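You operate a simulated robot arm through the tools that you are given. There is no shell and no other tool.

You are at the controls of a simulated robot arm. One attempt, no reset.

## Task
Free the frame, draw it out and park the hooks at the top.
Fine: shut the latch again before the hooks rise, stay clear of them, switch off at the end.

The check looks at the end state, three seconds after you hand in, the way a careful person would. Anything else that was tipped, shoved, dropped, spilled or broken makes it a failure.

## Robot
A 6-joint arm with a fingered hand, fixed in place. Base frame: the origin is on the floor under the middle of its stand, x ahead of it, y to its left, z up. Lengths are in mm, angles in rad, forces in N, time in s.
With the tool pointing down near the work surface it reaches from about 100 to 740 mm from the base axis. Its first joint turns from -2.007 to 2.007 rad. Payload 4 kg.
Tool frame: the origin (TCP) lies between the finger pads and is the grasp point; the fingertips stand 26 mm ahead of it; z points along the fingers, y is the line along which they close. The gripper opens to 164 mm; its body begins 73 mm behind the TCP. The gripper is a hand of 5 fingers: y runs from the thumb to the fingers, the wrist lies at [0, 0, -239] in the tool frame.
Orientation is told as [roll, pitch, yaw] about the base's x, y, z axes, in that order, counted from this pose: with the fingers straight down and closing along the base's y, the tool's x points along the base's -x, its y along +y and its z along -z.

## Interface
- The arm moves only by the tool apply_moves. Its argument "steps" is a list of rows, each an object of numbers (a shift or turn left out is 0): "tx", "ty", "tz": the shift along the base's x, y, z in m; "ax", "ay", "az": the turn, a rotation vector about the base's x, y, z in degrees. In form: [{"tx": .., "ty": .., "tz": .., "ax": .., "ay": .., "az": ..}, ...]. A call has 1 to 20 rows; each row is the pose to reach, as a shift and turn from the pose commanded when the call began. Rows are played at 5 a second. More than 50 mm and 0.15 rad between two rows, and nothing of the call is played. Where a pose cannot be reached the arm comes as near as it can. A force on the tool above 60 N (or 10 N above the force at the start of the call, whichever is more), or a blocked arm, ends the call early, and 0.2 s more pass. In this call time passes only in rows, and 0.2 s behind the last. The reply holds the time, the measured pose of the TCP, the force on the tool along the base axes, the opening and the grip force, in the units named above and with some noise, with the torque about the TCP (base axes, N m) and any sound that the robot's microphone picked up.
- Cameras (640 x 400 px; columns grow to the right, rows downward): "scene" is fixed at [399.3, 650.2, 1635.3]; the picture's right is [-1.00, 0.01, 0.00], its down [0.00, 0.46, -0.89] and it looks along [-0.01, -0.89, -0.46] (base axes); focal length 321 px, centre (320, 200). "wrist" rides on the gripper at [50, -70, -94] in the tool frame; the picture's right is [0.81, 0.59, 0.00], its down [-0.43, 0.60, -0.68] and it looks along [-0.40, 0.55, 0.74] (tool axes); focal length 270 px, centre (320, 200). There is no depth. A picture from a camera that has moved, and an enlarged one, comes with that camera's place and axes in the base frame and with its lens.
- capture(camera): a new picture of that camera. It takes no simulated time.
- slide_trunk(by): slides the trunk up (or, below 0, down) by that many mm; the arm rides with it, the base frame stays. It gives what a move gives, with no picture.
- set_fingers(finger1, finger2, finger3, finger4, thumb_bend): sets how far each is bent, from 0 (flat) to 1 (curled in); at 0.3 the hand is open as for a grip, at 0.7 the pads meet at the TCP. One left out holds its place. A second passes; each finger stops where it meets its share of the squeeze, and holds until it gets a number again. It is the only way to open and close the hand. It gives what a move gives, with no picture; readings hold the bend of each and the force on the fingers (four entries, about 0 where the hand has none), thumb and palm.
- inspect(camera, box): a new picture of the part [left, top, right, bottom] of that camera's present view, enlarged. It takes no simulated time.
- job_done(): hands the job in; it is judged then, once.

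Places have to be worked out from the pictures, the camera data and where the tool is seen. Open the gripper and draw the arm clear of the work before you hand the job in, unless the task says otherwise.

The tools are called after ">>>" as a command line: name --argument value ..., lists and objects as JSON in quotes. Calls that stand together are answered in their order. apply_moves: Moves the arm, as the interface text tells. Its arguments: {"type":"object","properties":{"steps":{"type":"array"}},"required":["steps"]} The other tools are called the same way: slide_trunk (by) moves the trunk up or down; set_fingers (finger1, finger2, finger3, finger4, thumb_bend) moves the fingers one by one; capture (camera) takes a picture; inspect (camera, box) takes an enlarged picture of a part of a camera's view; job_done () hands the job in.

At the start:

```text
time_s: 0.0
tcp_pos: [186.9, -518.9, 1295.2]
tool_rot: [0.0, 0.0, 0.0]
wrist_force: [-0.3, -0.7, 0.5]
moment: [0.02, 0.02, 0.01]
gripper_width: 164.0
grasp_force: 0.1
shape: jaw
bend: [0.3, 0.3, 0.3, 0.3, 0.3]
finger forces: [0.0, 0.0, 0.0, 0.0, 0.1, 0.0]
trunk travel left (down, up): [-925.0, 65.0]
```

scene: 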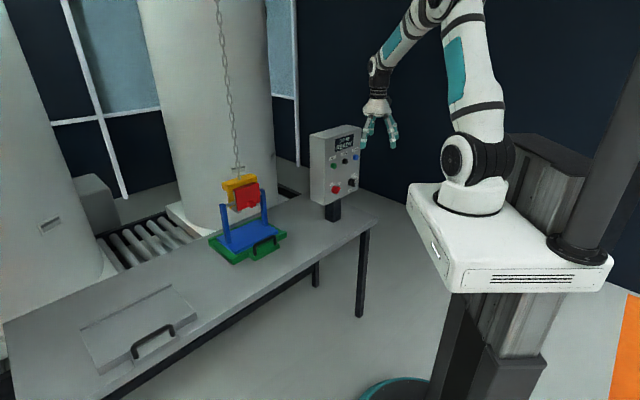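
wrist: 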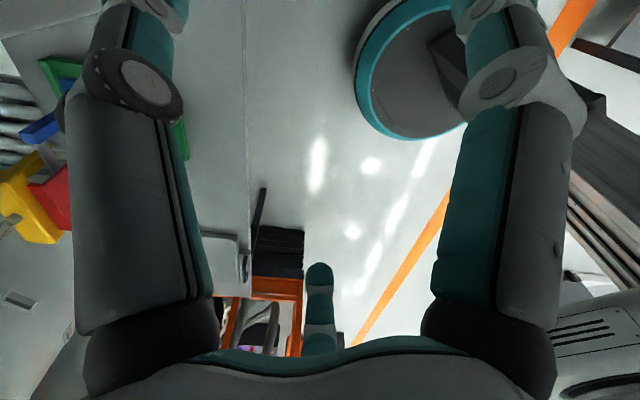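

I start by looking closely at the fixture and the control box in the scene picture.

>>> inspect --camera "scene" --box '[190, 150, 310, 270]'

>>> inspect --camera "scene" --box '[295, 115, 375, 215]'

>>> inspect --camera "scene" --box '[0, 0, 320, 400]'

```text
3.33 times, centred on (250, 210) of scene
camera zoom: at [399.3, 650.2, 1635.3], right [-1.0, 0.01, 0.0], down [0.0, 0.46, -0.89], along [-0.01, -0.89, -0.46], focal length 1071 px, centre (553, 167)
```

zoom: 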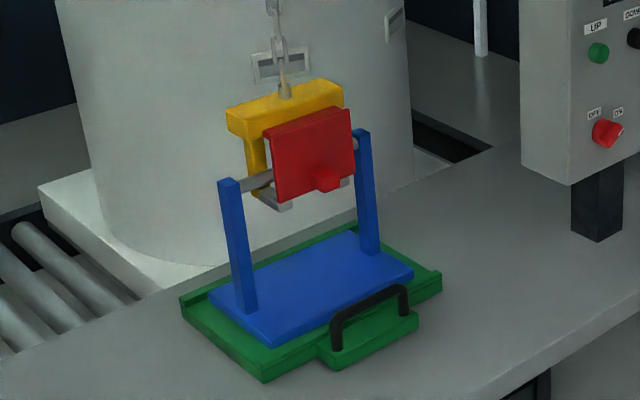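

```text
4.00 times, centred on (335, 165) of scene
camera zoom: at [399.3, 650.2, 1635.3], right [-1.0, 0.01, 0.0], down [0.0, 0.46, -0.89], along [-0.01, -0.89, -0.46], focal length 1285 px, centre (260, 340)
```

zoom: 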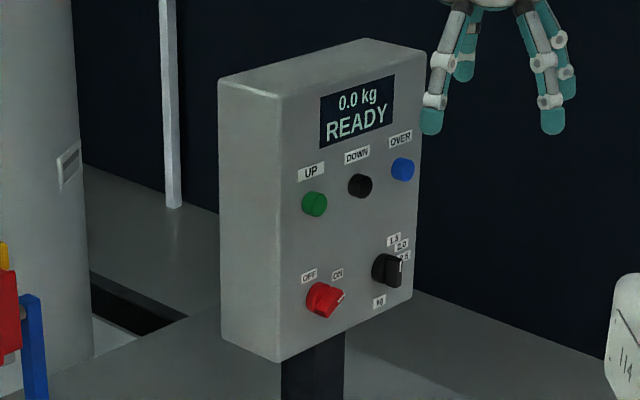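

```text
1.00 times, centred on (160, 200) of scene (not enlarged: the box is as wide or as high as the picture)
camera zoom: at [399.3, 650.2, 1635.3], right [-1.0, 0.01, 0.0], down [0.0, 0.46, -0.89], along [-0.01, -0.89, -0.46], focal length 321 px, centre (480, 200)
```

zoom: 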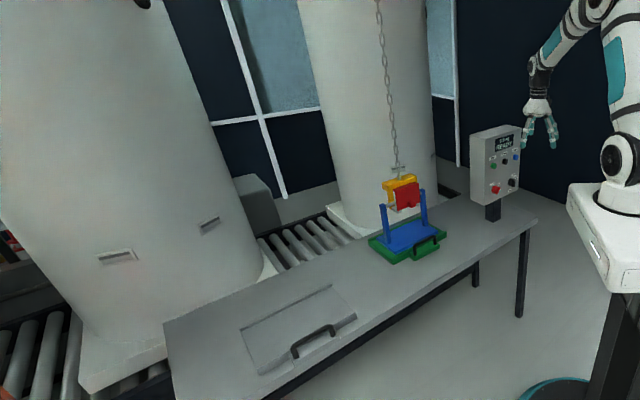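

The pictures show a hoist beam (yellow) with a red latch flap holding the bar of the blue frame, which stands on a green tray with a black handle at about (720, -600, 800). The control box is at about (315, -800, 1075). I turn the hand so that it points outward at the fixture, staying well clear of it, to get a close wrist view.

>>> apply_moves --steps '[{"tx": 0.0125, "ty": 0.002, "tz": -0.007, "ax": -7.06, "ay": -3.01, "az": 3.01}, {"tx": 0.025, "ty": 0.004, "tz": -0.014, "ax": -14.12, "ay": -6.02, "az": 6.02}, {"tx": 0.0375, "ty": 0.006, "tz": -0.021, "ax": -21.18, "ay": -9.03, "az": 9.03}, {"tx": 0.05, "ty": 0.008, "tz": -0.028, "ax": -28.24, "ay": -12.04, "az": 12.04}, {"tx": 0.0625, "ty": 0.01, "tz": -0.035, "ax": -35.3, "ay": -15.05, "az": 15.05}, {"tx": 0.075, "ty": 0.012, "tz": -0.042, "ax": -42.36, "ay": -18.06, "az": 18.06}, {"tx": 0.0875, "ty": 0.014, "tz": -0.049, "ax": -49.42, "ay": -21.07, "az": 21.07}, {"tx": 0.1, "ty": 0.016, "tz": -0.056, "ax": -56.48, "ay": -24.08, "az": 24.08}, {"tx": 0.1125, "ty": 0.018, "tz": -0.063, "ax": -63.54, "ay": -27.09, "az": 27.09}, {"tx": 0.125, "ty": 0.02, "tz": -0.07, "ax": -70.6, "ay": -30.1, "az": 30.1}, {"tx": 0.1375, "ty": 0.022, "tz": -0.077, "ax": -77.66, "ay": -33.11, "az": 33.11}, {"tx": 0.15, "ty": 0.024, "tz": -0.085, "ax": -84.7, "ay": -36.1, "az": 36.1}]'

```text
time_s: 2.6
tcp_pos: [338.4, -528.9, 1238.8]
tool_rot: [-1.566, -0.036, 0.822]
wrist_force: [0.1, -1.1, 0.0]
moment: [-0.01, 0.0, 0.01]
gripper_width: 163.6
grasp_force: 0.0
shape: jaw
bend: [0.3, 0.3, 0.3, 0.3, 0.3]
finger forces: [0.1, 0.1, 0.1, 0.1, 0.0, 0.0]
out of reach, approached as far as the arm can: row 2, 3, 4, 5, 6, 11, 12
trunk travel left (down, up): [-925.0, 65.0]
```

The hand now points outward, about 30 mm off the commanded place because of the arm's limits. I take both views.

>>> capture --camera "wrist"

>>> capture --camera "scene"

```text
taken
camera wrist: at [234.2, -504.0, 1305.7], right [-0.54, -0.57, -0.62], down [-0.19, 0.8, -0.58], along [0.82, -0.19, -0.54], focal length 270 px, centre (320, 200)
```

wrist: 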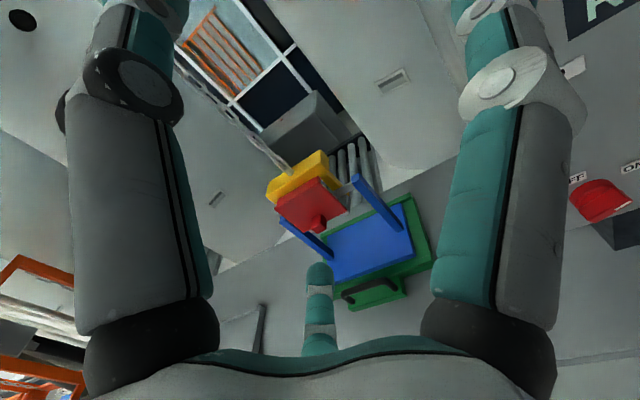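

```text
taken
```

scene: 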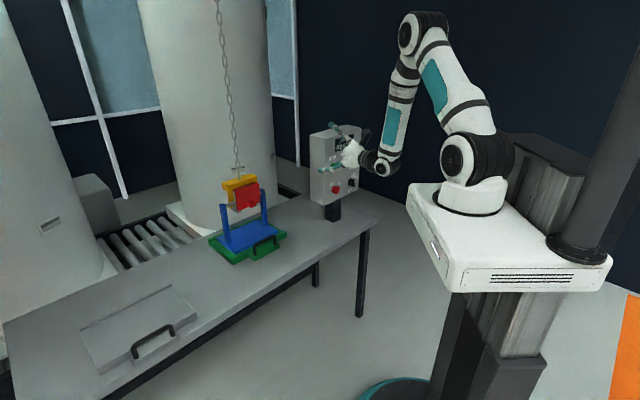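

The fixture and the knob on the box are both visible; I enlarge the fixture and the panel area.

>>> inspect --camera "wrist" --box '[250, 130, 450, 330]'

>>> inspect --camera "wrist" --box '[260, 140, 350, 240]'

>>> inspect --camera "scene" --box '[210, 160, 290, 220]'

```text
2.00 times, centred on (350, 230) of wrist
camera zoom: at [234.2, -504.0, 1305.7], right [-0.54, -0.57, -0.62], down [-0.19, 0.8, -0.58], along [0.82, -0.19, -0.54], focal length 541 px, centre (260, 140)
```

zoom: 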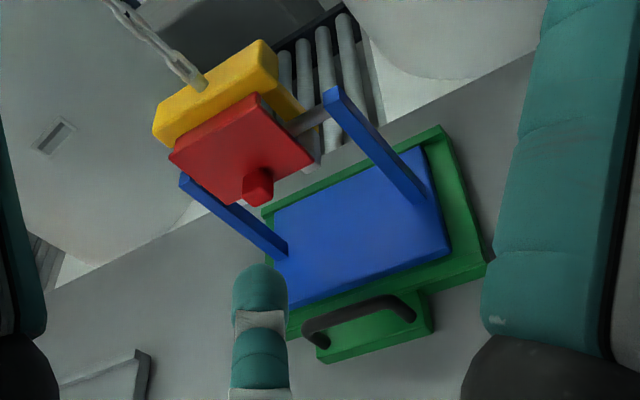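

```text
4.00 times, centred on (305, 190) of wrist
camera zoom: at [234.2, -504.0, 1305.7], right [-0.54, -0.57, -0.62], down [-0.19, 0.8, -0.58], along [0.82, -0.19, -0.54], focal length 1081 px, centre (380, 240)
```

zoom: 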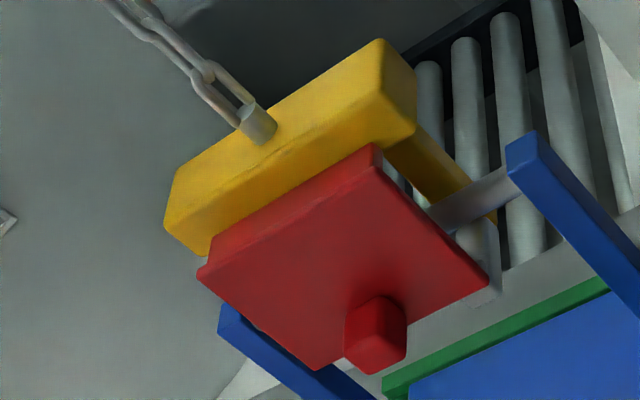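

```text
6.67 times, centred on (250, 190) of scene
camera zoom: at [399.3, 650.2, 1635.3], right [-1.0, 0.01, 0.0], down [0.0, 0.46, -0.89], along [-0.01, -0.89, -0.46], focal length 2142 px, centre (787, 267)
```

zoom: 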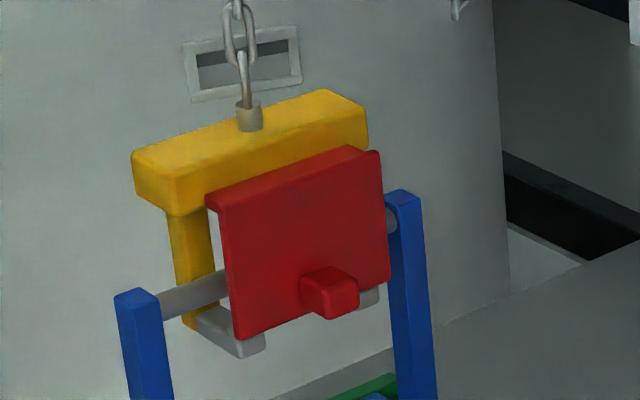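

Knob of the red flap triangulates to about (674, -567, 982), flap hinge line at about z = 1058, outward direction about (0.70, -0.71). Now I look at the hand itself, to learn where its fingers are.

>>> inspect --camera "scene" --box '[300, 105, 420, 215]'

>>> inspect --camera "wrist" --box '[440, 100, 640, 300]'

```text
3.64 times, centred on (360, 160) of scene
camera zoom: at [399.3, 650.2, 1635.3], right [-1.0, 0.01, 0.0], down [0.0, 0.46, -0.89], along [-0.01, -0.89, -0.46], focal length 1169 px, centre (174, 346)
```

zoom: 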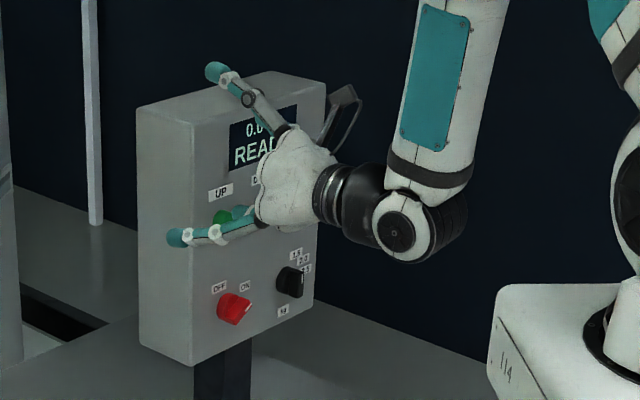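

```text
2.00 times, centred on (540, 200) of wrist
camera zoom: at [234.2, -504.0, 1305.7], right [-0.54, -0.57, -0.62], down [-0.19, 0.8, -0.58], along [0.82, -0.19, -0.54], focal length 541 px, centre (-120, 200)
```

zoom: 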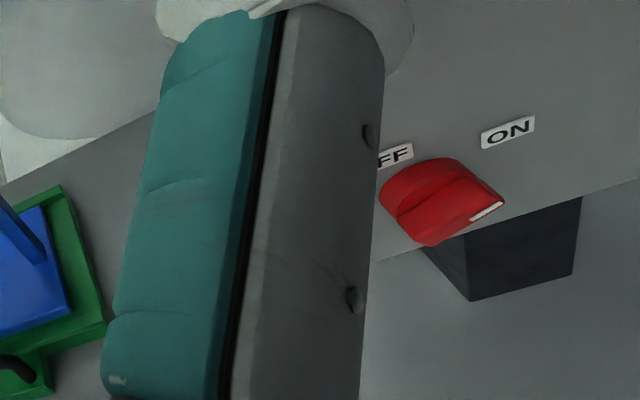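

To learn which finger is where, I stretch finger1 and curl the others; nothing is near the hand.

>>> set_fingers --finger1 0 --finger2 1 --finger3 1 --finger4 1 --thumb_bend 1

>>> capture --camera "wrist"

>>> inspect --camera "scene" --box '[300, 105, 420, 215]'

```text
time_s: 3.6
tcp_pos: [339.1, -527.6, 1239.0]
tool_rot: [-1.566, -0.037, 0.82]
wrist_force: [-0.4, 0.2, 0.1]
moment: [0.01, 0.0, -0.01]
gripper_width: 117.9
grasp_force: 0.1
shape: fingers
bend: [0.01, 0.93, 0.79, 0.88, 1.0]
finger forces: [0.0, 0.1, 0.0, 0.1, 0.0, 0.1]
trunk travel left (down, up): [-925.0, 65.0]
```

```text
taken
camera wrist: at [233.9, -502.9, 1306.3], right [-0.54, -0.57, -0.62], down [-0.19, 0.8, -0.58], along [0.82, -0.19, -0.54], focal length 270 px, centre (320, 200)
```

wrist: 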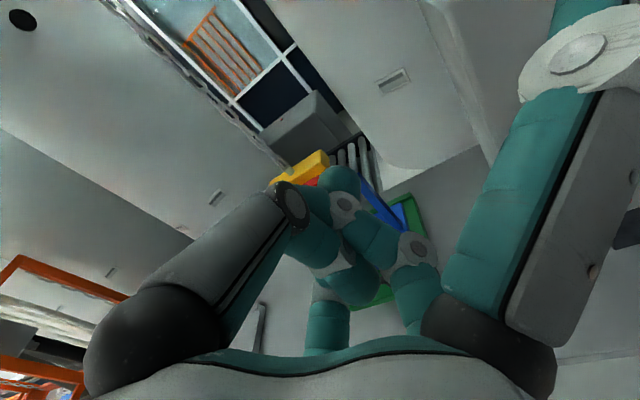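

```text
3.64 times, centred on (360, 160) of scene
camera zoom: at [399.3, 650.2, 1635.3], right [-1.0, 0.01, 0.0], down [0.0, 0.46, -0.89], along [-0.01, -0.89, -0.46], focal length 1169 px, centre (174, 346)
```

zoom: 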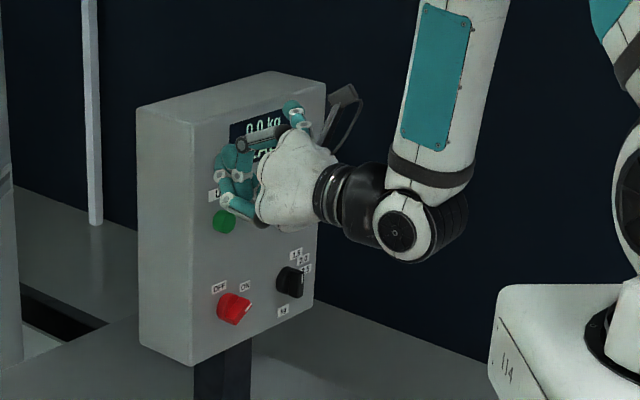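

The hand turns out to be five digits set radially around the palm (thumb at tool -y, finger1 near tool +x, and so on around). I zoom in further on the hook lips and the bar.

>>> inspect --camera "scene" --box '[222, 185, 272, 216]'

>>> inspect --camera "scene" --box '[220, 215, 300, 265]'

```text
12.80 times, centred on (247, 200) of scene
camera zoom: at [399.3, 650.2, 1635.3], right [-1.0, 0.01, 0.0], down [0.0, 0.46, -0.89], along [-0.01, -0.89, -0.46], focal length 4113 px, centre (1254, 194)
```

zoom: 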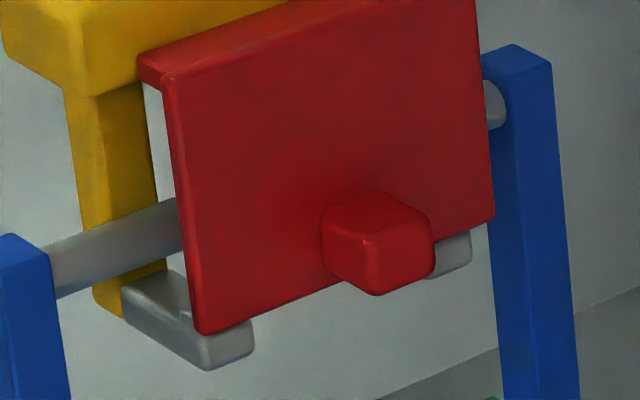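

```text
8.00 times, centred on (260, 240) of scene
camera zoom: at [399.3, 650.2, 1635.3], right [-1.0, 0.01, 0.0], down [0.0, 0.46, -0.89], along [-0.01, -0.89, -0.46], focal length 2571 px, centre (800, -120)
```

zoom: 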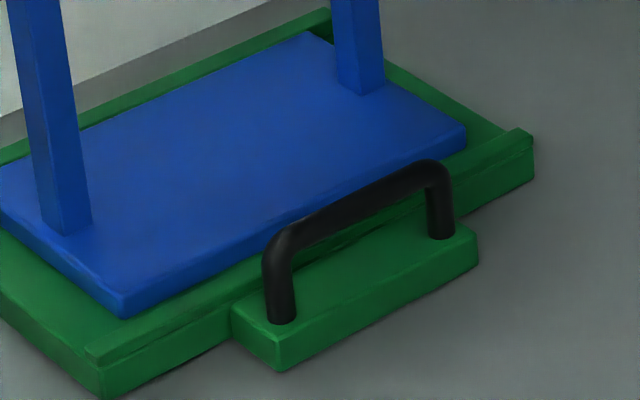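

The hooks have short grey prongs under the bar and the flap closes their front; the handle centre is near (626, -522, 820). The shoulder sits high (about z = 1400), so I lower the trunk by 250 mm and open the fingers flat for a better view.

>>> slide_trunk --by -250

>>> set_fingers --finger1 0 --finger2 0 --finger3 0 --finger4 0 --thumb_bend 0

>>> capture --camera "wrist"

>>> capture --camera "scene"

```text
time_s: 6.2
tcp_pos: [338.2, -526.7, 989.7]
tool_rot: [-1.564, -0.036, 0.822]
wrist_force: [-0.7, -0.9, 0.5]
moment: [-0.02, 0.01, 0.0]
gripper_width: 118.1
grasp_force: 0.1
shape: fingers
bend: [0.01, 0.93, 0.79, 0.88, 1.0]
finger forces: [0.0, 0.1, 0.0, 0.0, 0.0, 0.1]
trunk travel left (down, up): [-675.0, 315.0]
```

```text
time_s: 7.2
tcp_pos: [338.6, -526.4, 989.4]
tool_rot: [-1.566, -0.037, 0.819]
wrist_force: [-0.4, 0.6, -0.7]
moment: [-0.02, 0.01, 0.02]
gripper_width: 123.2
grasp_force: 0.0
shape: fingers
bend: [0.01, 0.01, 0.01, 0.01, 0.0]
finger forces: [0.0, 0.0, 0.1, 0.0, 0.0, 0.0]
trunk travel left (down, up): [-675.0, 315.0]
```

```text
taken
camera wrist: at [233.9, -502.9, 1056.3], right [-0.54, -0.57, -0.62], down [-0.19, 0.8, -0.58], along [0.82, -0.19, -0.54], focal length 270 px, centre (320, 200)
```

wrist: 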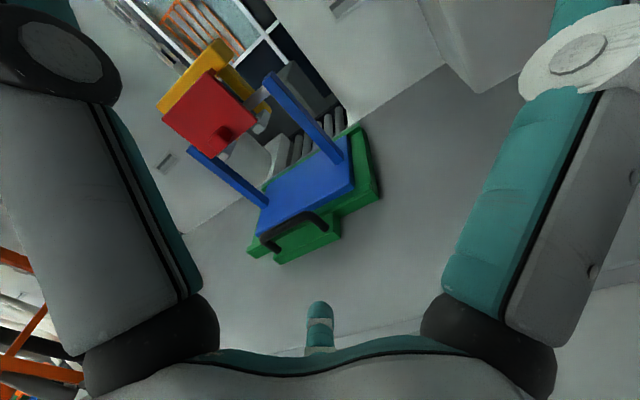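

```text
taken
```

scene: 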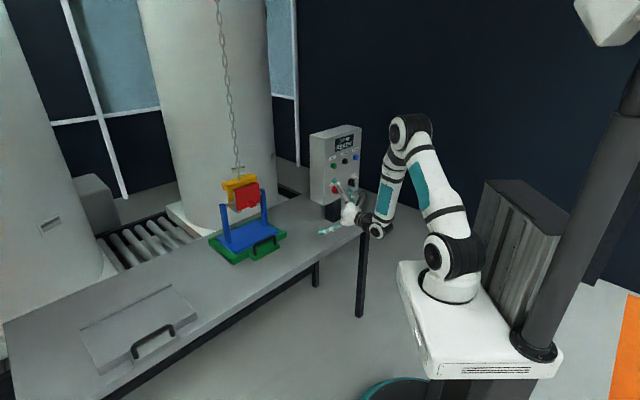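

From lower down I can look more nearly sideways into the hooks; I enlarge that.

>>> inspect --camera "wrist" --box '[140, 20, 300, 180]'

>>> inspect --camera "wrist" --box '[200, 90, 280, 160]'

>>> inspect --camera "wrist" --box '[230, 110, 400, 280]'

```text
2.50 times, centred on (220, 100) of wrist
camera zoom: at [233.9, -502.9, 1056.3], right [-0.54, -0.57, -0.62], down [-0.19, 0.8, -0.58], along [0.82, -0.19, -0.54], focal length 676 px, centre (570, 450)
```

zoom: 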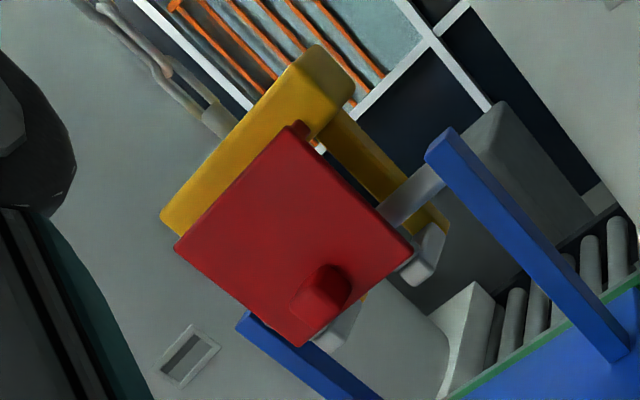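

```text
5.71 times, centred on (240, 125) of wrist
camera zoom: at [233.9, -502.9, 1056.3], right [-0.54, -0.57, -0.62], down [-0.19, 0.8, -0.58], along [0.82, -0.19, -0.54], focal length 1544 px, centre (777, 629)
```

zoom: 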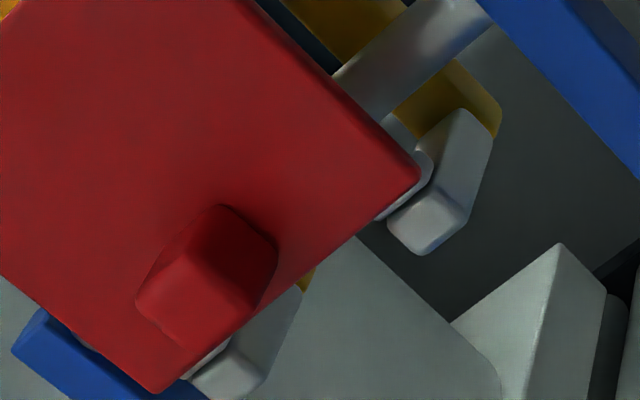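

```text
2.35 times, centred on (315, 195) of wrist
camera zoom: at [233.9, -502.9, 1056.3], right [-0.54, -0.57, -0.62], down [-0.19, 0.8, -0.58], along [0.82, -0.19, -0.54], focal length 636 px, centre (332, 212)
```

zoom: 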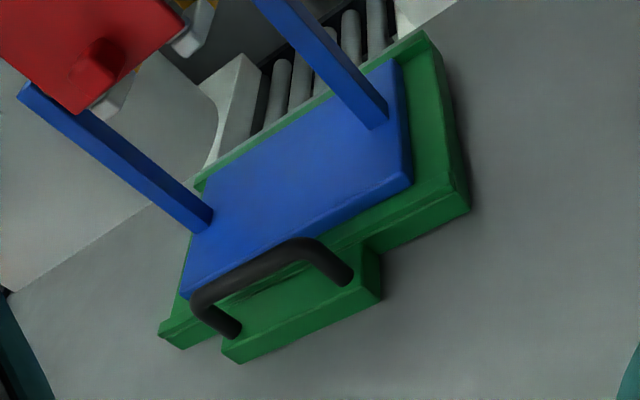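

There seems to be an upturned nose on the prongs just behind the flap; I enlarge it more to compare its height with the bar.

>>> inspect --camera "wrist" --box '[236, 95, 268, 125]'

>>> inspect --camera "scene" --box '[228, 195, 252, 215]'

```text
13.33 times, centred on (252, 110) of wrist
camera zoom: at [233.9, -502.9, 1056.3], right [-0.54, -0.57, -0.62], down [-0.19, 0.8, -0.58], along [0.82, -0.19, -0.54], focal length 3604 px, centre (1227, 1400)
```

zoom: 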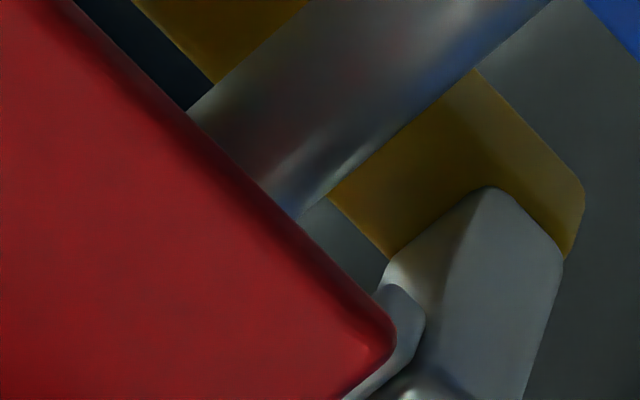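

```text
16.00 times, centred on (240, 205) of scene
camera zoom: at [399.3, 650.2, 1635.3], right [-1.0, 0.01, 0.0], down [0.0, 0.46, -0.89], along [-0.01, -0.89, -0.46], focal length 5142 px, centre (1600, 120)
```

zoom: 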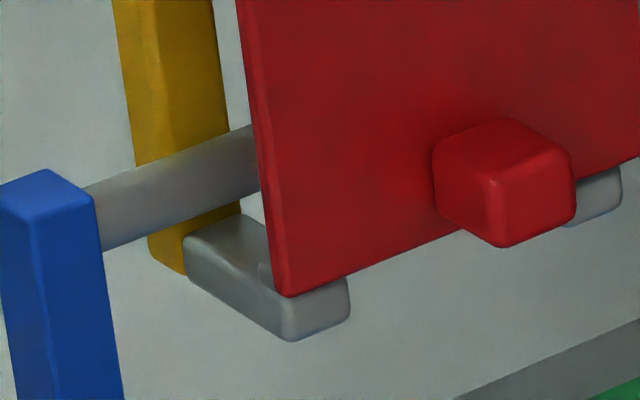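

The prong noses end just below the bar, hidden by the flap. I now measure the hand with flat fingers in the scene view, to know where the thumb tip stands relative to the TCP.

>>> inspect --camera "scene" --box '[300, 160, 400, 260]'

>>> inspect --camera "wrist" --box '[0, 0, 220, 220]'

```text
4.00 times, centred on (350, 210) of scene
camera zoom: at [399.3, 650.2, 1635.3], right [-1.0, 0.01, 0.0], down [0.0, 0.46, -0.89], along [-0.01, -0.89, -0.46], focal length 1285 px, centre (200, 160)
```

zoom: 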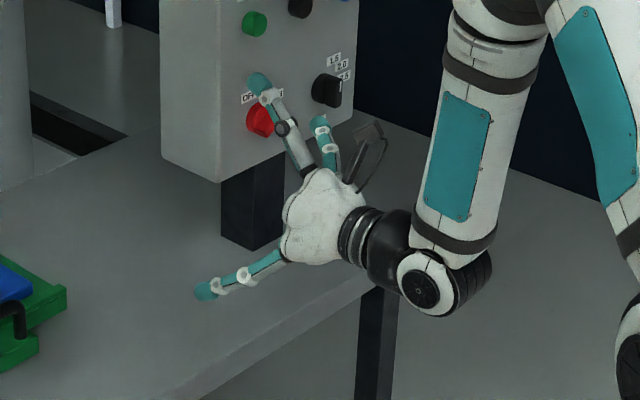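

```text
1.82 times, centred on (110, 110) of wrist
camera zoom: at [233.9, -502.9, 1056.3], right [-0.54, -0.57, -0.62], down [-0.19, 0.8, -0.58], along [0.82, -0.19, -0.54], focal length 491 px, centre (702, 364)
```

zoom: 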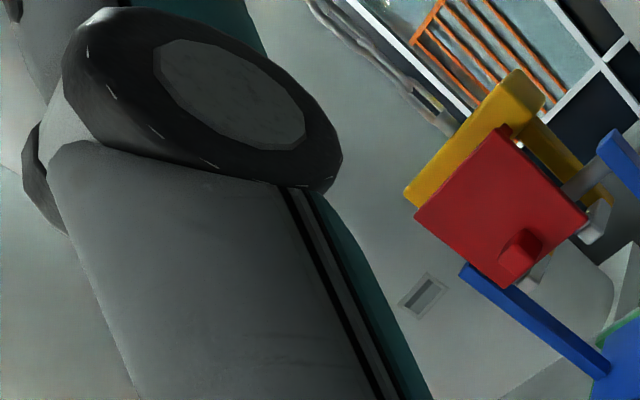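

Thumb flat reaches about 130 mm to the side of the tool axis at about z = -7 (45° splay). I still miss finger4, so I bend only that one to see where it is.

>>> set_fingers --finger4 0.7

>>> capture --camera "wrist"

>>> inspect --camera "scene" --box '[300, 160, 400, 260]'

```text
time_s: 8.2
tcp_pos: [339.0, -527.2, 988.8]
tool_rot: [-1.565, -0.037, 0.82]
wrist_force: [0.5, 0.7, -0.9]
moment: [0.0, -0.01, -0.01]
gripper_width: 123.6
grasp_force: 0.1
shape: fingers
bend: [0.01, 0.01, 0.01, 0.7, 0.0]
finger forces: [0.0, 0.0, 0.0, 0.1, 0.1, 0.0]
trunk travel left (down, up): [-675.0, 315.0]
```

```text
taken
camera wrist: at [233.9, -502.9, 1056.3], right [-0.54, -0.57, -0.62], down [-0.19, 0.8, -0.58], along [0.82, -0.19, -0.54], focal length 270 px, centre (320, 200)
```

wrist: 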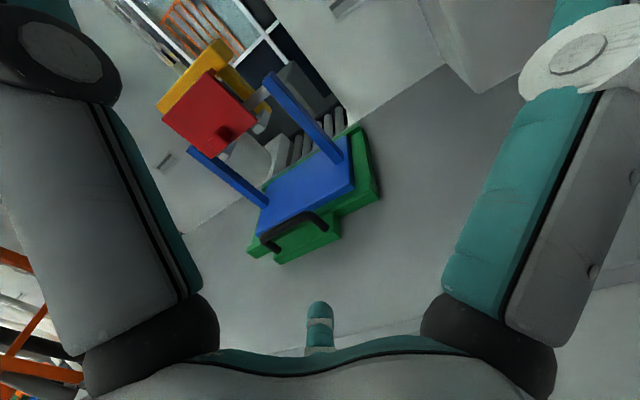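

```text
4.00 times, centred on (350, 210) of scene
camera zoom: at [399.3, 650.2, 1635.3], right [-1.0, 0.01, 0.0], down [0.0, 0.46, -0.89], along [-0.01, -0.89, -0.46], focal length 1285 px, centre (200, 160)
```

zoom: 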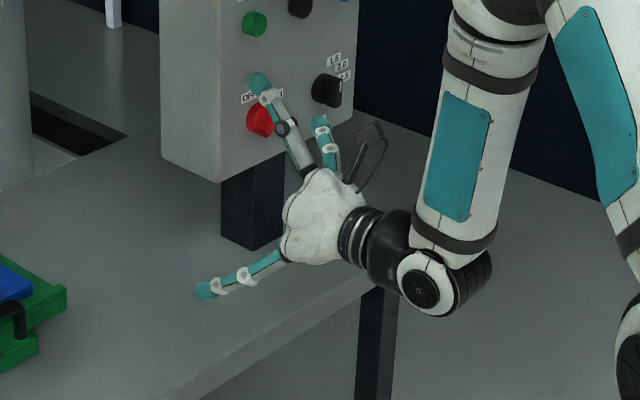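

Nothing moved in the wrist view, but the dark part above the palm looks a little different in the scene view. I enlarge it.

>>> inspect --camera "scene" --box '[335, 180, 375, 210]'

>>> inspect --camera "scene" --box '[330, 185, 370, 235]'

```text
13.33 times, centred on (355, 195) of scene
camera zoom: at [399.3, 650.2, 1635.3], right [-1.0, 0.01, 0.0], down [0.0, 0.46, -0.89], along [-0.01, -0.89, -0.46], focal length 4285 px, centre (-147, 267)
```

zoom: 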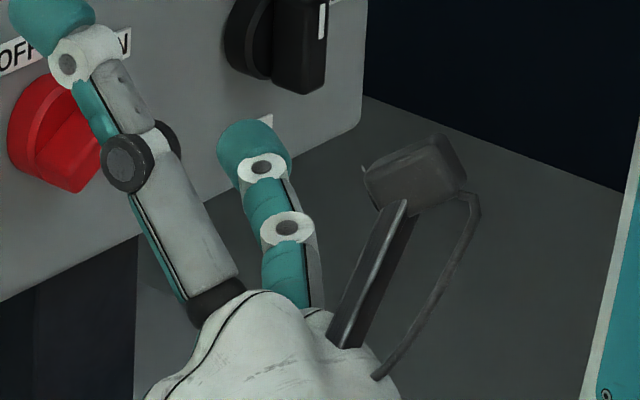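

```text
8.00 times, centred on (350, 210) of scene
camera zoom: at [399.3, 650.2, 1635.3], right [-1.0, 0.01, 0.0], down [0.0, 0.46, -0.89], along [-0.01, -0.89, -0.46], focal length 2571 px, centre (80, 120)
```

zoom: 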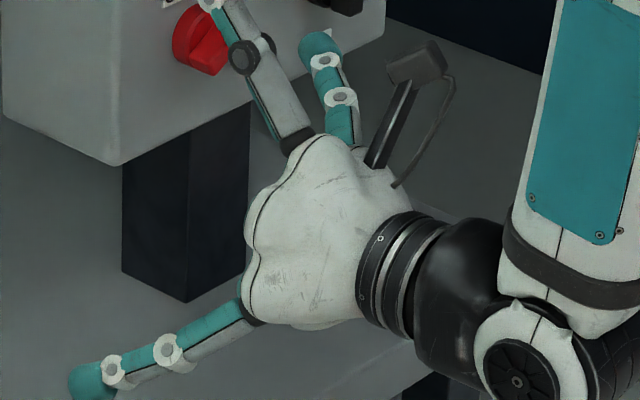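

The scene view shows thumb, finger1 and a lower finger. I test finger3 and finger2 the same way.

>>> set_fingers --finger4 0 --finger3 0.7

>>> capture --camera "wrist"

>>> set_fingers --finger3 0 --finger2 0.7

>>> capture --camera "wrist"

>>> set_fingers --finger2 0 --thumb_bend 0.5

>>> capture --camera "wrist"

>>> inspect --camera "scene" --box '[300, 160, 400, 260]'

```text
time_s: 9.2
tcp_pos: [338.7, -527.0, 989.9]
tool_rot: [-1.566, -0.037, 0.819]
wrist_force: [0.8, 0.0, -0.1]
moment: [0.02, -0.01, -0.01]
gripper_width: 123.3
grasp_force: 0.1
shape: fingers
bend: [0.01, 0.01, 0.7, 0.01, 0.0]
finger forces: [0.0, 0.0, 0.0, 0.1, 0.1, 0.1]
trunk travel left (down, up): [-675.0, 315.0]
```

```text
taken
camera wrist: at [233.9, -502.9, 1056.3], right [-0.54, -0.57, -0.62], down [-0.19, 0.8, -0.58], along [0.82, -0.19, -0.54], focal length 270 px, centre (320, 200)
```

wrist: 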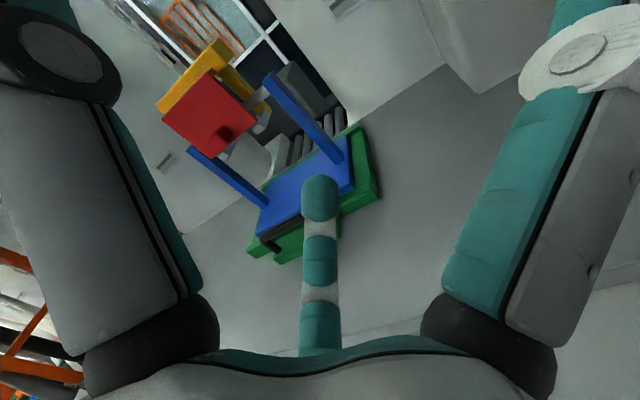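

```text
time_s: 10.2
tcp_pos: [337.8, -527.1, 989.1]
tool_rot: [-1.565, -0.037, 0.82]
wrist_force: [0.7, 0.9, 0.1]
moment: [0.04, 0.0, -0.02]
gripper_width: 123.2
grasp_force: 0.1
shape: fingers
bend: [0.01, 0.7, 0.01, 0.01, 0.0]
finger forces: [0.1, 0.0, 0.0, 0.1, 0.1, 0.0]
trunk travel left (down, up): [-675.0, 315.0]
```

```text
taken
camera wrist: at [233.9, -502.9, 1056.3], right [-0.54, -0.57, -0.62], down [-0.19, 0.8, -0.58], along [0.82, -0.19, -0.54], focal length 270 px, centre (320, 200)
```

wrist: 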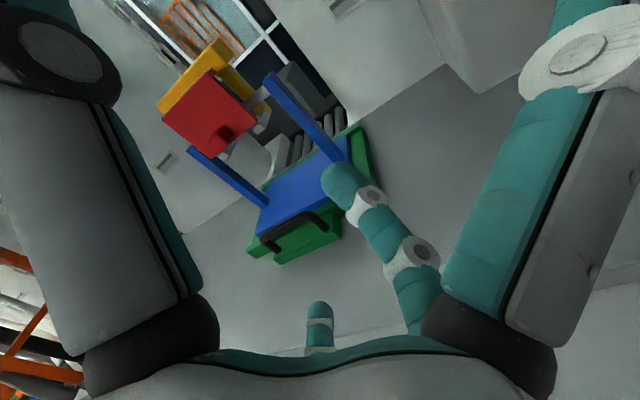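

```text
time_s: 11.2
tcp_pos: [339.2, -527.4, 988.4]
tool_rot: [-1.565, -0.038, 0.819]
wrist_force: [-0.1, -0.3, -0.2]
moment: [-0.01, -0.01, -0.01]
gripper_width: 100.2
grasp_force: 0.0
shape: fingers
bend: [0.01, 0.01, 0.01, 0.01, 0.5]
finger forces: [0.0, 0.0, 0.1, 0.0, 0.1, 0.1]
trunk travel left (down, up): [-675.0, 315.0]
```

```text
taken
camera wrist: at [233.9, -502.9, 1056.3], right [-0.54, -0.57, -0.62], down [-0.19, 0.8, -0.58], along [0.82, -0.19, -0.54], focal length 270 px, centre (320, 200)
```

wrist: 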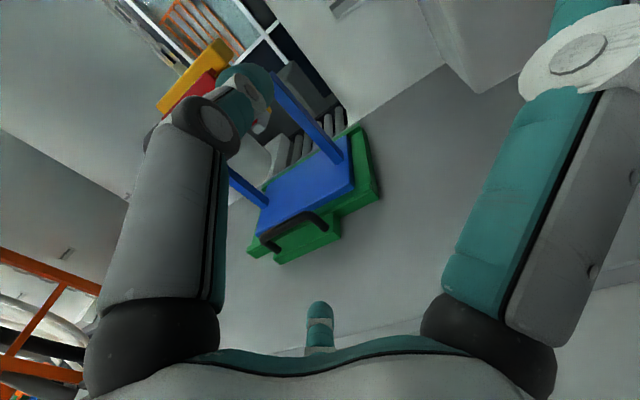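

```text
4.00 times, centred on (350, 210) of scene
camera zoom: at [399.3, 650.2, 1635.3], right [-1.0, 0.01, 0.0], down [0.0, 0.46, -0.89], along [-0.01, -0.89, -0.46], focal length 1285 px, centre (200, 160)
```

zoom: 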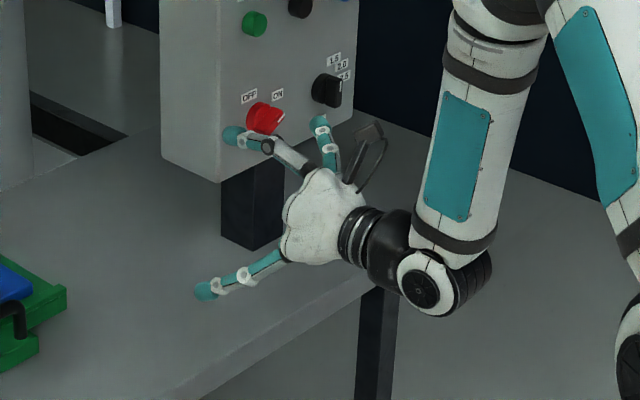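

Digits found: thumb at tool -y, finger1 at about -18°, finger2 at 54°, finger3 at 126° (finger4 is not visible anywhere). Plan for the flap: a straight finger1, pointing up and outward, slips under its lower edge and swings it up. I curl the others and lower the trunk another 150 mm.

>>> set_fingers --finger1 0 --finger2 1 --finger3 1 --finger4 1 --thumb_bend 1

>>> slide_trunk --by -150

```text
time_s: 12.2
tcp_pos: [337.8, -527.7, 989.2]
tool_rot: [-1.565, -0.036, 0.822]
wrist_force: [-0.8, -0.4, -0.8]
moment: [0.02, 0.02, -0.02]
gripper_width: 116.9
grasp_force: 0.0
shape: fingers
bend: [0.01, 0.8, 0.78, 0.8, 1.0]
finger forces: [0.0, 0.0, 0.1, 0.0, 0.0, 0.0]
trunk travel left (down, up): [-675.0, 315.0]
```

```text
time_s: 13.9
tcp_pos: [339.0, -527.9, 838.1]
tool_rot: [-1.564, -0.037, 0.819]
wrist_force: [-0.6, 0.2, 0.3]
moment: [0.01, 0.0, 0.0]
gripper_width: 116.7
grasp_force: 0.1
shape: fingers
bend: [0.01, 0.97, 0.93, 0.97, 1.0]
finger forces: [0.0, 0.0, 0.0, 0.0, 0.1, 0.0]
trunk travel left (down, up): [-525.0, 465.0]
```

Hand is clear at z = 838. Now I carry it to the pre-approach point in front of the flap, turning it so that finger1 points along the outward direction and about 20° upward.

>>> apply_moves --steps '[{"tx": 0.03, "ty": 0.014, "tz": 0.015, "ax": -0.73, "ay": -1.21, "az": 4.73}, {"tx": 0.064, "ty": 0.028, "tz": 0.03, "ax": -1.47, "ay": -2.43, "az": 9.46}, {"tx": 0.098, "ty": 0.042, "tz": 0.035, "ax": -2.2, "ay": -3.64, "az": 14.2}, {"tx": 0.132, "ty": 0.056, "tz": 0.035, "ax": -2.93, "ay": -4.85, "az": 18.93}, {"tx": 0.166, "ty": 0.07, "tz": 0.035, "ax": -3.67, "ay": -6.07, "az": 23.66}, {"tx": 0.2, "ty": 0.083, "tz": 0.035, "ax": -4.4, "ay": -7.28, "az": 28.39}, {"tx": 0.234, "ty": 0.097, "tz": 0.035, "ax": -5.13, "ay": -8.49, "az": 33.13}, {"tx": 0.268, "ty": 0.111, "tz": 0.035, "ax": -5.87, "ay": -9.71, "az": 37.86}, {"tx": 0.304, "ty": 0.125, "tz": 0.035, "ax": -6.6, "ay": -10.92, "az": 42.59}]'

>>> capture --camera "scene"

>>> capture --camera "wrist"

```text
time_s: 15.9
tcp_pos: [658.2, -408.2, 883.4]
tool_rot: [-1.764, -0.002, 1.568]
wrist_force: [-1.0, 0.4, 0.4]
moment: [-0.02, 0.02, 0.01]
gripper_width: 116.7
grasp_force: 0.0
shape: fingers
bend: [0.01, 0.97, 0.93, 0.97, 1.0]
finger forces: [0.0, 0.0, 0.0, 0.0, 0.0, 0.1]
out of reach, approached as far as the arm can: row 4, 5, 6, 7, 8, 9
trunk travel left (down, up): [-525.0, 465.0]
```

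```text
taken
```

scene: 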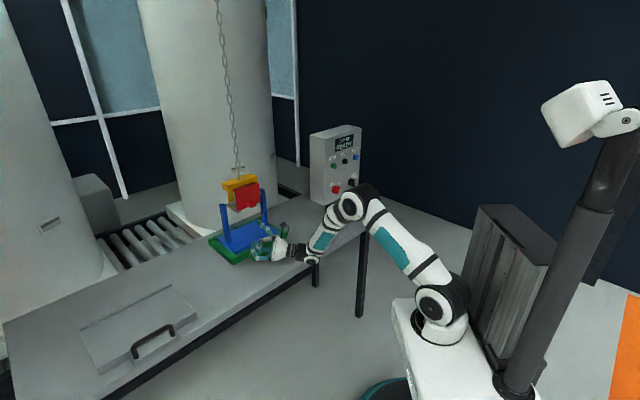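

```text
taken
camera wrist: at [552.1, -459.7, 932.6], right [0.11, -0.81, -0.58], down [-0.55, 0.43, -0.71], along [0.83, 0.4, -0.4], focal length 270 px, centre (320, 200)
```

wrist: 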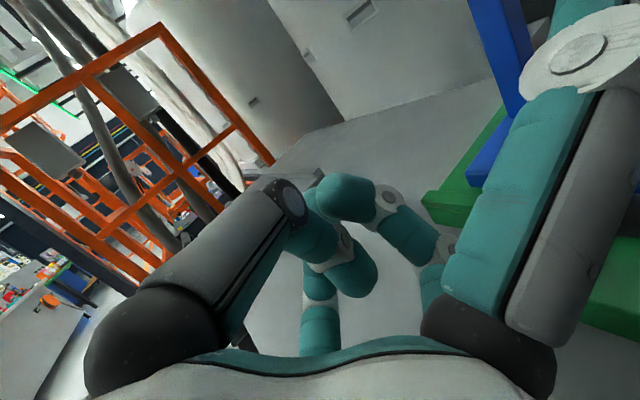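

The arm reports the pose only approximated (about 18 mm off), but the orientation is as wanted. I enlarge the scene around the hand and fixture.

>>> inspect --camera "scene" --box '[215, 165, 345, 275]'

>>> inspect --camera "scene" --box '[225, 180, 305, 250]'

```text
3.64 times, centred on (280, 220) of scene
camera zoom: at [399.3, 650.2, 1635.3], right [-1.0, 0.01, 0.0], down [0.0, 0.46, -0.89], along [-0.01, -0.89, -0.46], focal length 1169 px, centre (466, 127)
```

zoom: 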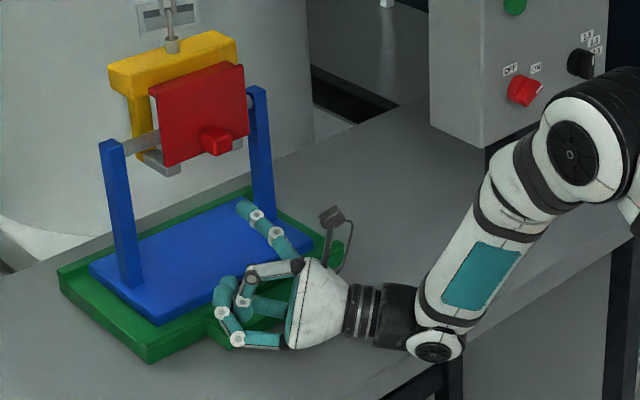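

```text
5.71 times, centred on (265, 215) of scene
camera zoom: at [399.3, 650.2, 1635.3], right [-1.0, 0.01, 0.0], down [0.0, 0.46, -0.89], along [-0.01, -0.89, -0.46], focal length 1836 px, centre (634, 114)
```

zoom: 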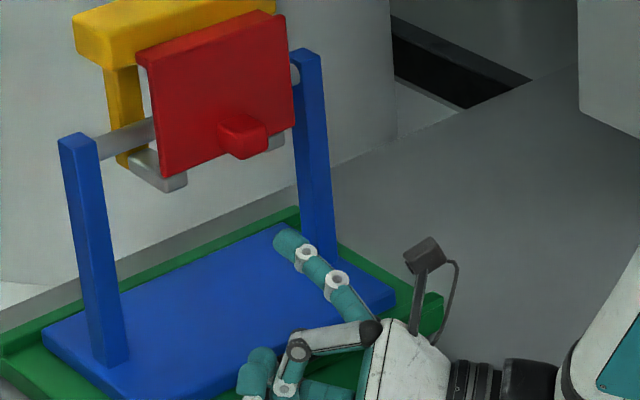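

The finger tip is at about (650, -536, 922), in line with the flap's centre and still some 97 mm short of its place under the flap edge. I make a small test move along the finger's direction to see how the arm follows.

>>> apply_moves --steps '[{"tx": 0.01, "ty": -0.0098, "tz": 0.0054}, {"tx": 0.0201, "ty": -0.0195, "tz": 0.0107}]'

```text
time_s: 16.5
tcp_pos: [679.5, -428.3, 893.6]
tool_rot: [-1.78, 0.0, 1.572]
wrist_force: [0.4, 0.2, 0.1]
moment: [-0.01, 0.0, 0.01]
gripper_width: 116.7
grasp_force: 0.1
shape: fingers
bend: [0.01, 0.97, 0.93, 0.97, 1.0]
finger forces: [0.0, 0.0, 0.1, 0.0, 0.0, 0.1]
trunk travel left (down, up): [-525.0, 465.0]
```

The arm follows exactly now (tip at about (671, -556, 934)). I advance another 45 mm, slightly lower than the finger line so the tip stays under the flap edge, and check by picture.

>>> apply_moves --steps '[{"tx": 0.0097, "ty": -0.0115, "tz": 0.0045}, {"tx": 0.0193, "ty": -0.0232, "tz": 0.009}, {"tx": 0.029, "ty": -0.0347, "tz": 0.014}]'

>>> inspect --camera "scene" --box '[220, 185, 280, 225]'

>>> capture --camera "wrist"

```text
time_s: 17.3
tcp_pos: [707.2, -464.2, 907.7]
tool_rot: [-1.782, -0.001, 1.57]
wrist_force: [0.0, 0.0, -0.4]
moment: [0.03, -0.01, 0.03]
gripper_width: 117.0
grasp_force: 0.0
shape: fingers
bend: [0.01, 0.97, 0.93, 0.97, 1.0]
finger forces: [0.0, 0.1, 0.0, 0.1, 0.0, 0.0]
trunk travel left (down, up): [-525.0, 465.0]
```

```text
10.00 times, centred on (250, 205) of scene
camera zoom: at [399.3, 650.2, 1635.3], right [-1.0, 0.01, 0.0], down [0.0, 0.46, -0.89], along [-0.01, -0.89, -0.46], focal length 3214 px, centre (1020, 150)
```

zoom: 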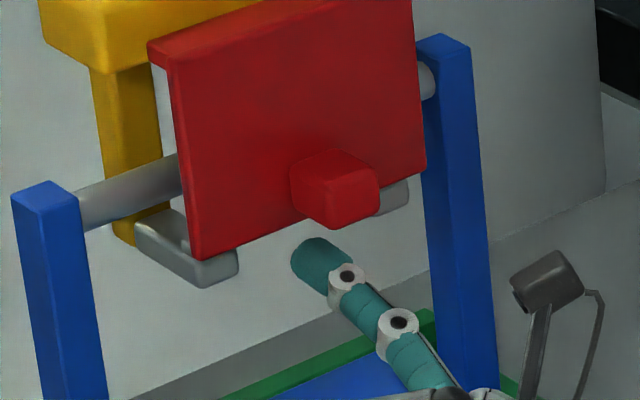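

```text
taken
camera wrist: at [600.9, -515.3, 955.1], right [0.12, -0.81, -0.58], down [-0.54, 0.43, -0.72], along [0.83, 0.4, -0.38], focal length 270 px, centre (320, 200)
```

wrist: 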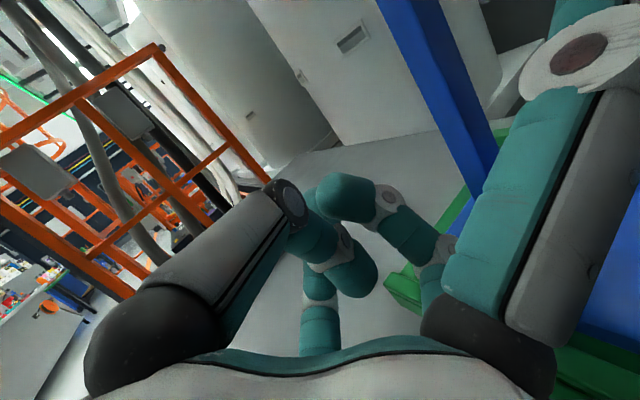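

In the scene view the finger tip is right under the knob, about 13 mm lower than the flap's lower edge (edge at about d = 905, z = 968). I push the tip a little beyond the flap plane, still below it, and look again.

>>> apply_moves --steps '[{"tx": 0.007, "ty": -0.007, "tz": 0.0045}, {"tx": 0.0134, "ty": -0.0134, "tz": 0.009}]'

>>> inspect --camera "scene" --box '[230, 190, 266, 214]'

```text
time_s: 17.9
tcp_pos: [721.5, -476.2, 917.2]
tool_rot: [-1.78, -0.002, 1.569]
wrist_force: [0.2, 0.4, -0.7]
moment: [0.02, -0.01, 0.01]
gripper_width: 116.8
grasp_force: 0.0
shape: fingers
bend: [0.01, 0.97, 0.93, 0.97, 1.0]
finger forces: [0.0, 0.0, 0.1, 0.0, 0.1, 0.0]
trunk travel left (down, up): [-525.0, 465.0]
```

```text
16.00 times, centred on (248, 202) of scene
camera zoom: at [399.3, 650.2, 1635.3], right [-1.0, 0.01, 0.0], down [0.0, 0.46, -0.89], along [-0.01, -0.89, -0.46], focal length 5142 px, centre (1472, 168)
```

zoom: 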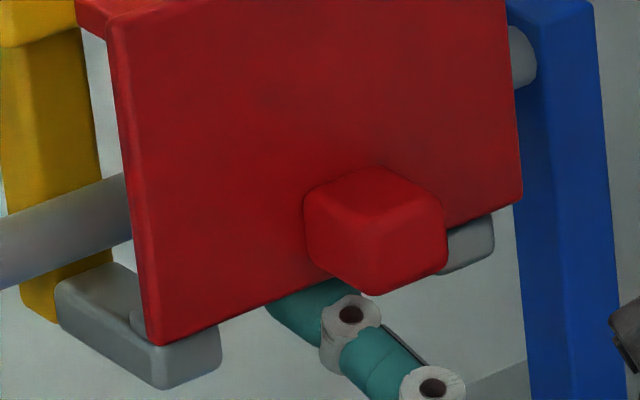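

The tip has slipped behind the flap's lower edge. I raise it in small steps and start drawing it toward the robot, watching the force.

>>> apply_moves --steps '[{"tz": 0.003}, {"tz": 0.006}, {"tx": -0.003, "ty": 0.003, "tz": 0.008}, {"tx": -0.008, "ty": 0.008, "tz": 0.009}, {"tx": -0.014, "ty": 0.014, "tz": 0.011}]'

>>> inspect --camera "scene" --box '[220, 170, 280, 220]'

```text
time_s: 19.1
tcp_pos: [706.5, -462.1, 926.8]
tool_rot: [-1.78, 0.0, 1.57]
wrist_force: [-0.6, -1.3, -0.8]
moment: [0.13, -0.02, 0.01]
gripper_width: 116.5
grasp_force: 0.3
shape: fingers
bend: [0.01, 0.97, 0.93, 0.97, 1.0]
finger forces: [1.0, 0.1, 0.0, 0.0, 0.1, 0.0]
trunk travel left (down, up): [-525.0, 465.0]
```

```text
8.00 times, centred on (250, 195) of scene
camera zoom: at [399.3, 650.2, 1635.3], right [-1.0, 0.01, 0.0], down [0.0, 0.46, -0.89], along [-0.01, -0.89, -0.46], focal length 2571 px, centre (880, 240)
```

zoom: 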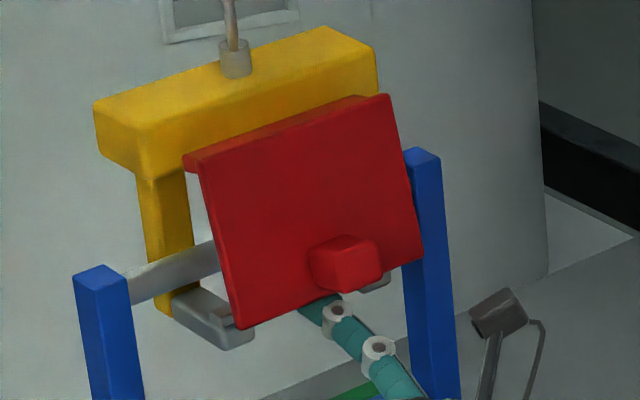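

The flap is swinging out (about 13°) with only 1 N on the finger. I continue along the arc around its hinge up to about 68°.

>>> apply_moves --steps '[{"tx": -0.0038, "ty": 0.0038, "tz": 0.0014}, {"tx": -0.0075, "ty": 0.0075, "tz": 0.0031}, {"tx": -0.0116, "ty": 0.0116, "tz": 0.0055}, {"tx": -0.0156, "ty": 0.0156, "tz": 0.0082}, {"tx": -0.0194, "ty": 0.0194, "tz": 0.0114}, {"tx": -0.0231, "ty": 0.0231, "tz": 0.0149}, {"tx": -0.0265, "ty": 0.0265, "tz": 0.0188}, {"tx": -0.0299, "ty": 0.0299, "tz": 0.023}, {"tx": -0.033, "ty": 0.033, "tz": 0.0275}, {"tx": -0.0359, "ty": 0.0359, "tz": 0.0323}, {"tx": -0.0385, "ty": 0.0385, "tz": 0.0374}, {"tx": -0.0408, "ty": 0.0408, "tz": 0.0427}, {"tx": -0.0429, "ty": 0.0429, "tz": 0.0483}, {"tx": -0.0447, "ty": 0.0447, "tz": 0.054}]'

>>> inspect --camera "scene" --box '[215, 165, 295, 225]'

```text
time_s: 22.1
tcp_pos: [664.7, -417.9, 983.3]
tool_rot: [-1.78, 0.001, 1.571]
wrist_force: [0.4, -0.3, -0.5]
moment: [0.07, -0.01, 0.01]
gripper_width: 117.1
grasp_force: 0.1
shape: fingers
bend: [0.0, 0.97, 0.93, 0.97, 1.0]
finger forces: [0.4, 0.0, 0.1, 0.0, 0.1, 0.1]
trunk travel left (down, up): [-525.0, 465.0]
```

```text
6.67 times, centred on (255, 195) of scene
camera zoom: at [399.3, 650.2, 1635.3], right [-1.0, 0.01, 0.0], down [0.0, 0.46, -0.89], along [-0.01, -0.89, -0.46], focal length 2142 px, centre (753, 233)
```

zoom: 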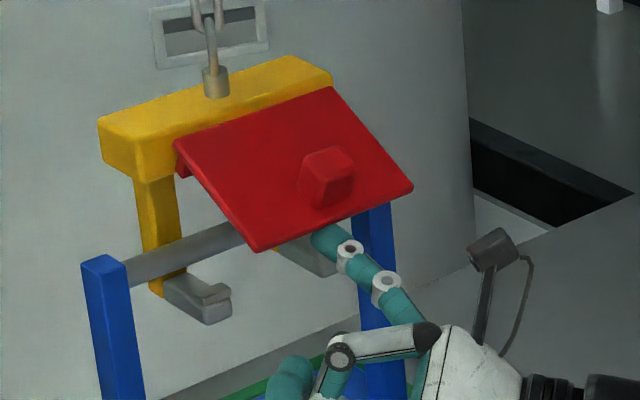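

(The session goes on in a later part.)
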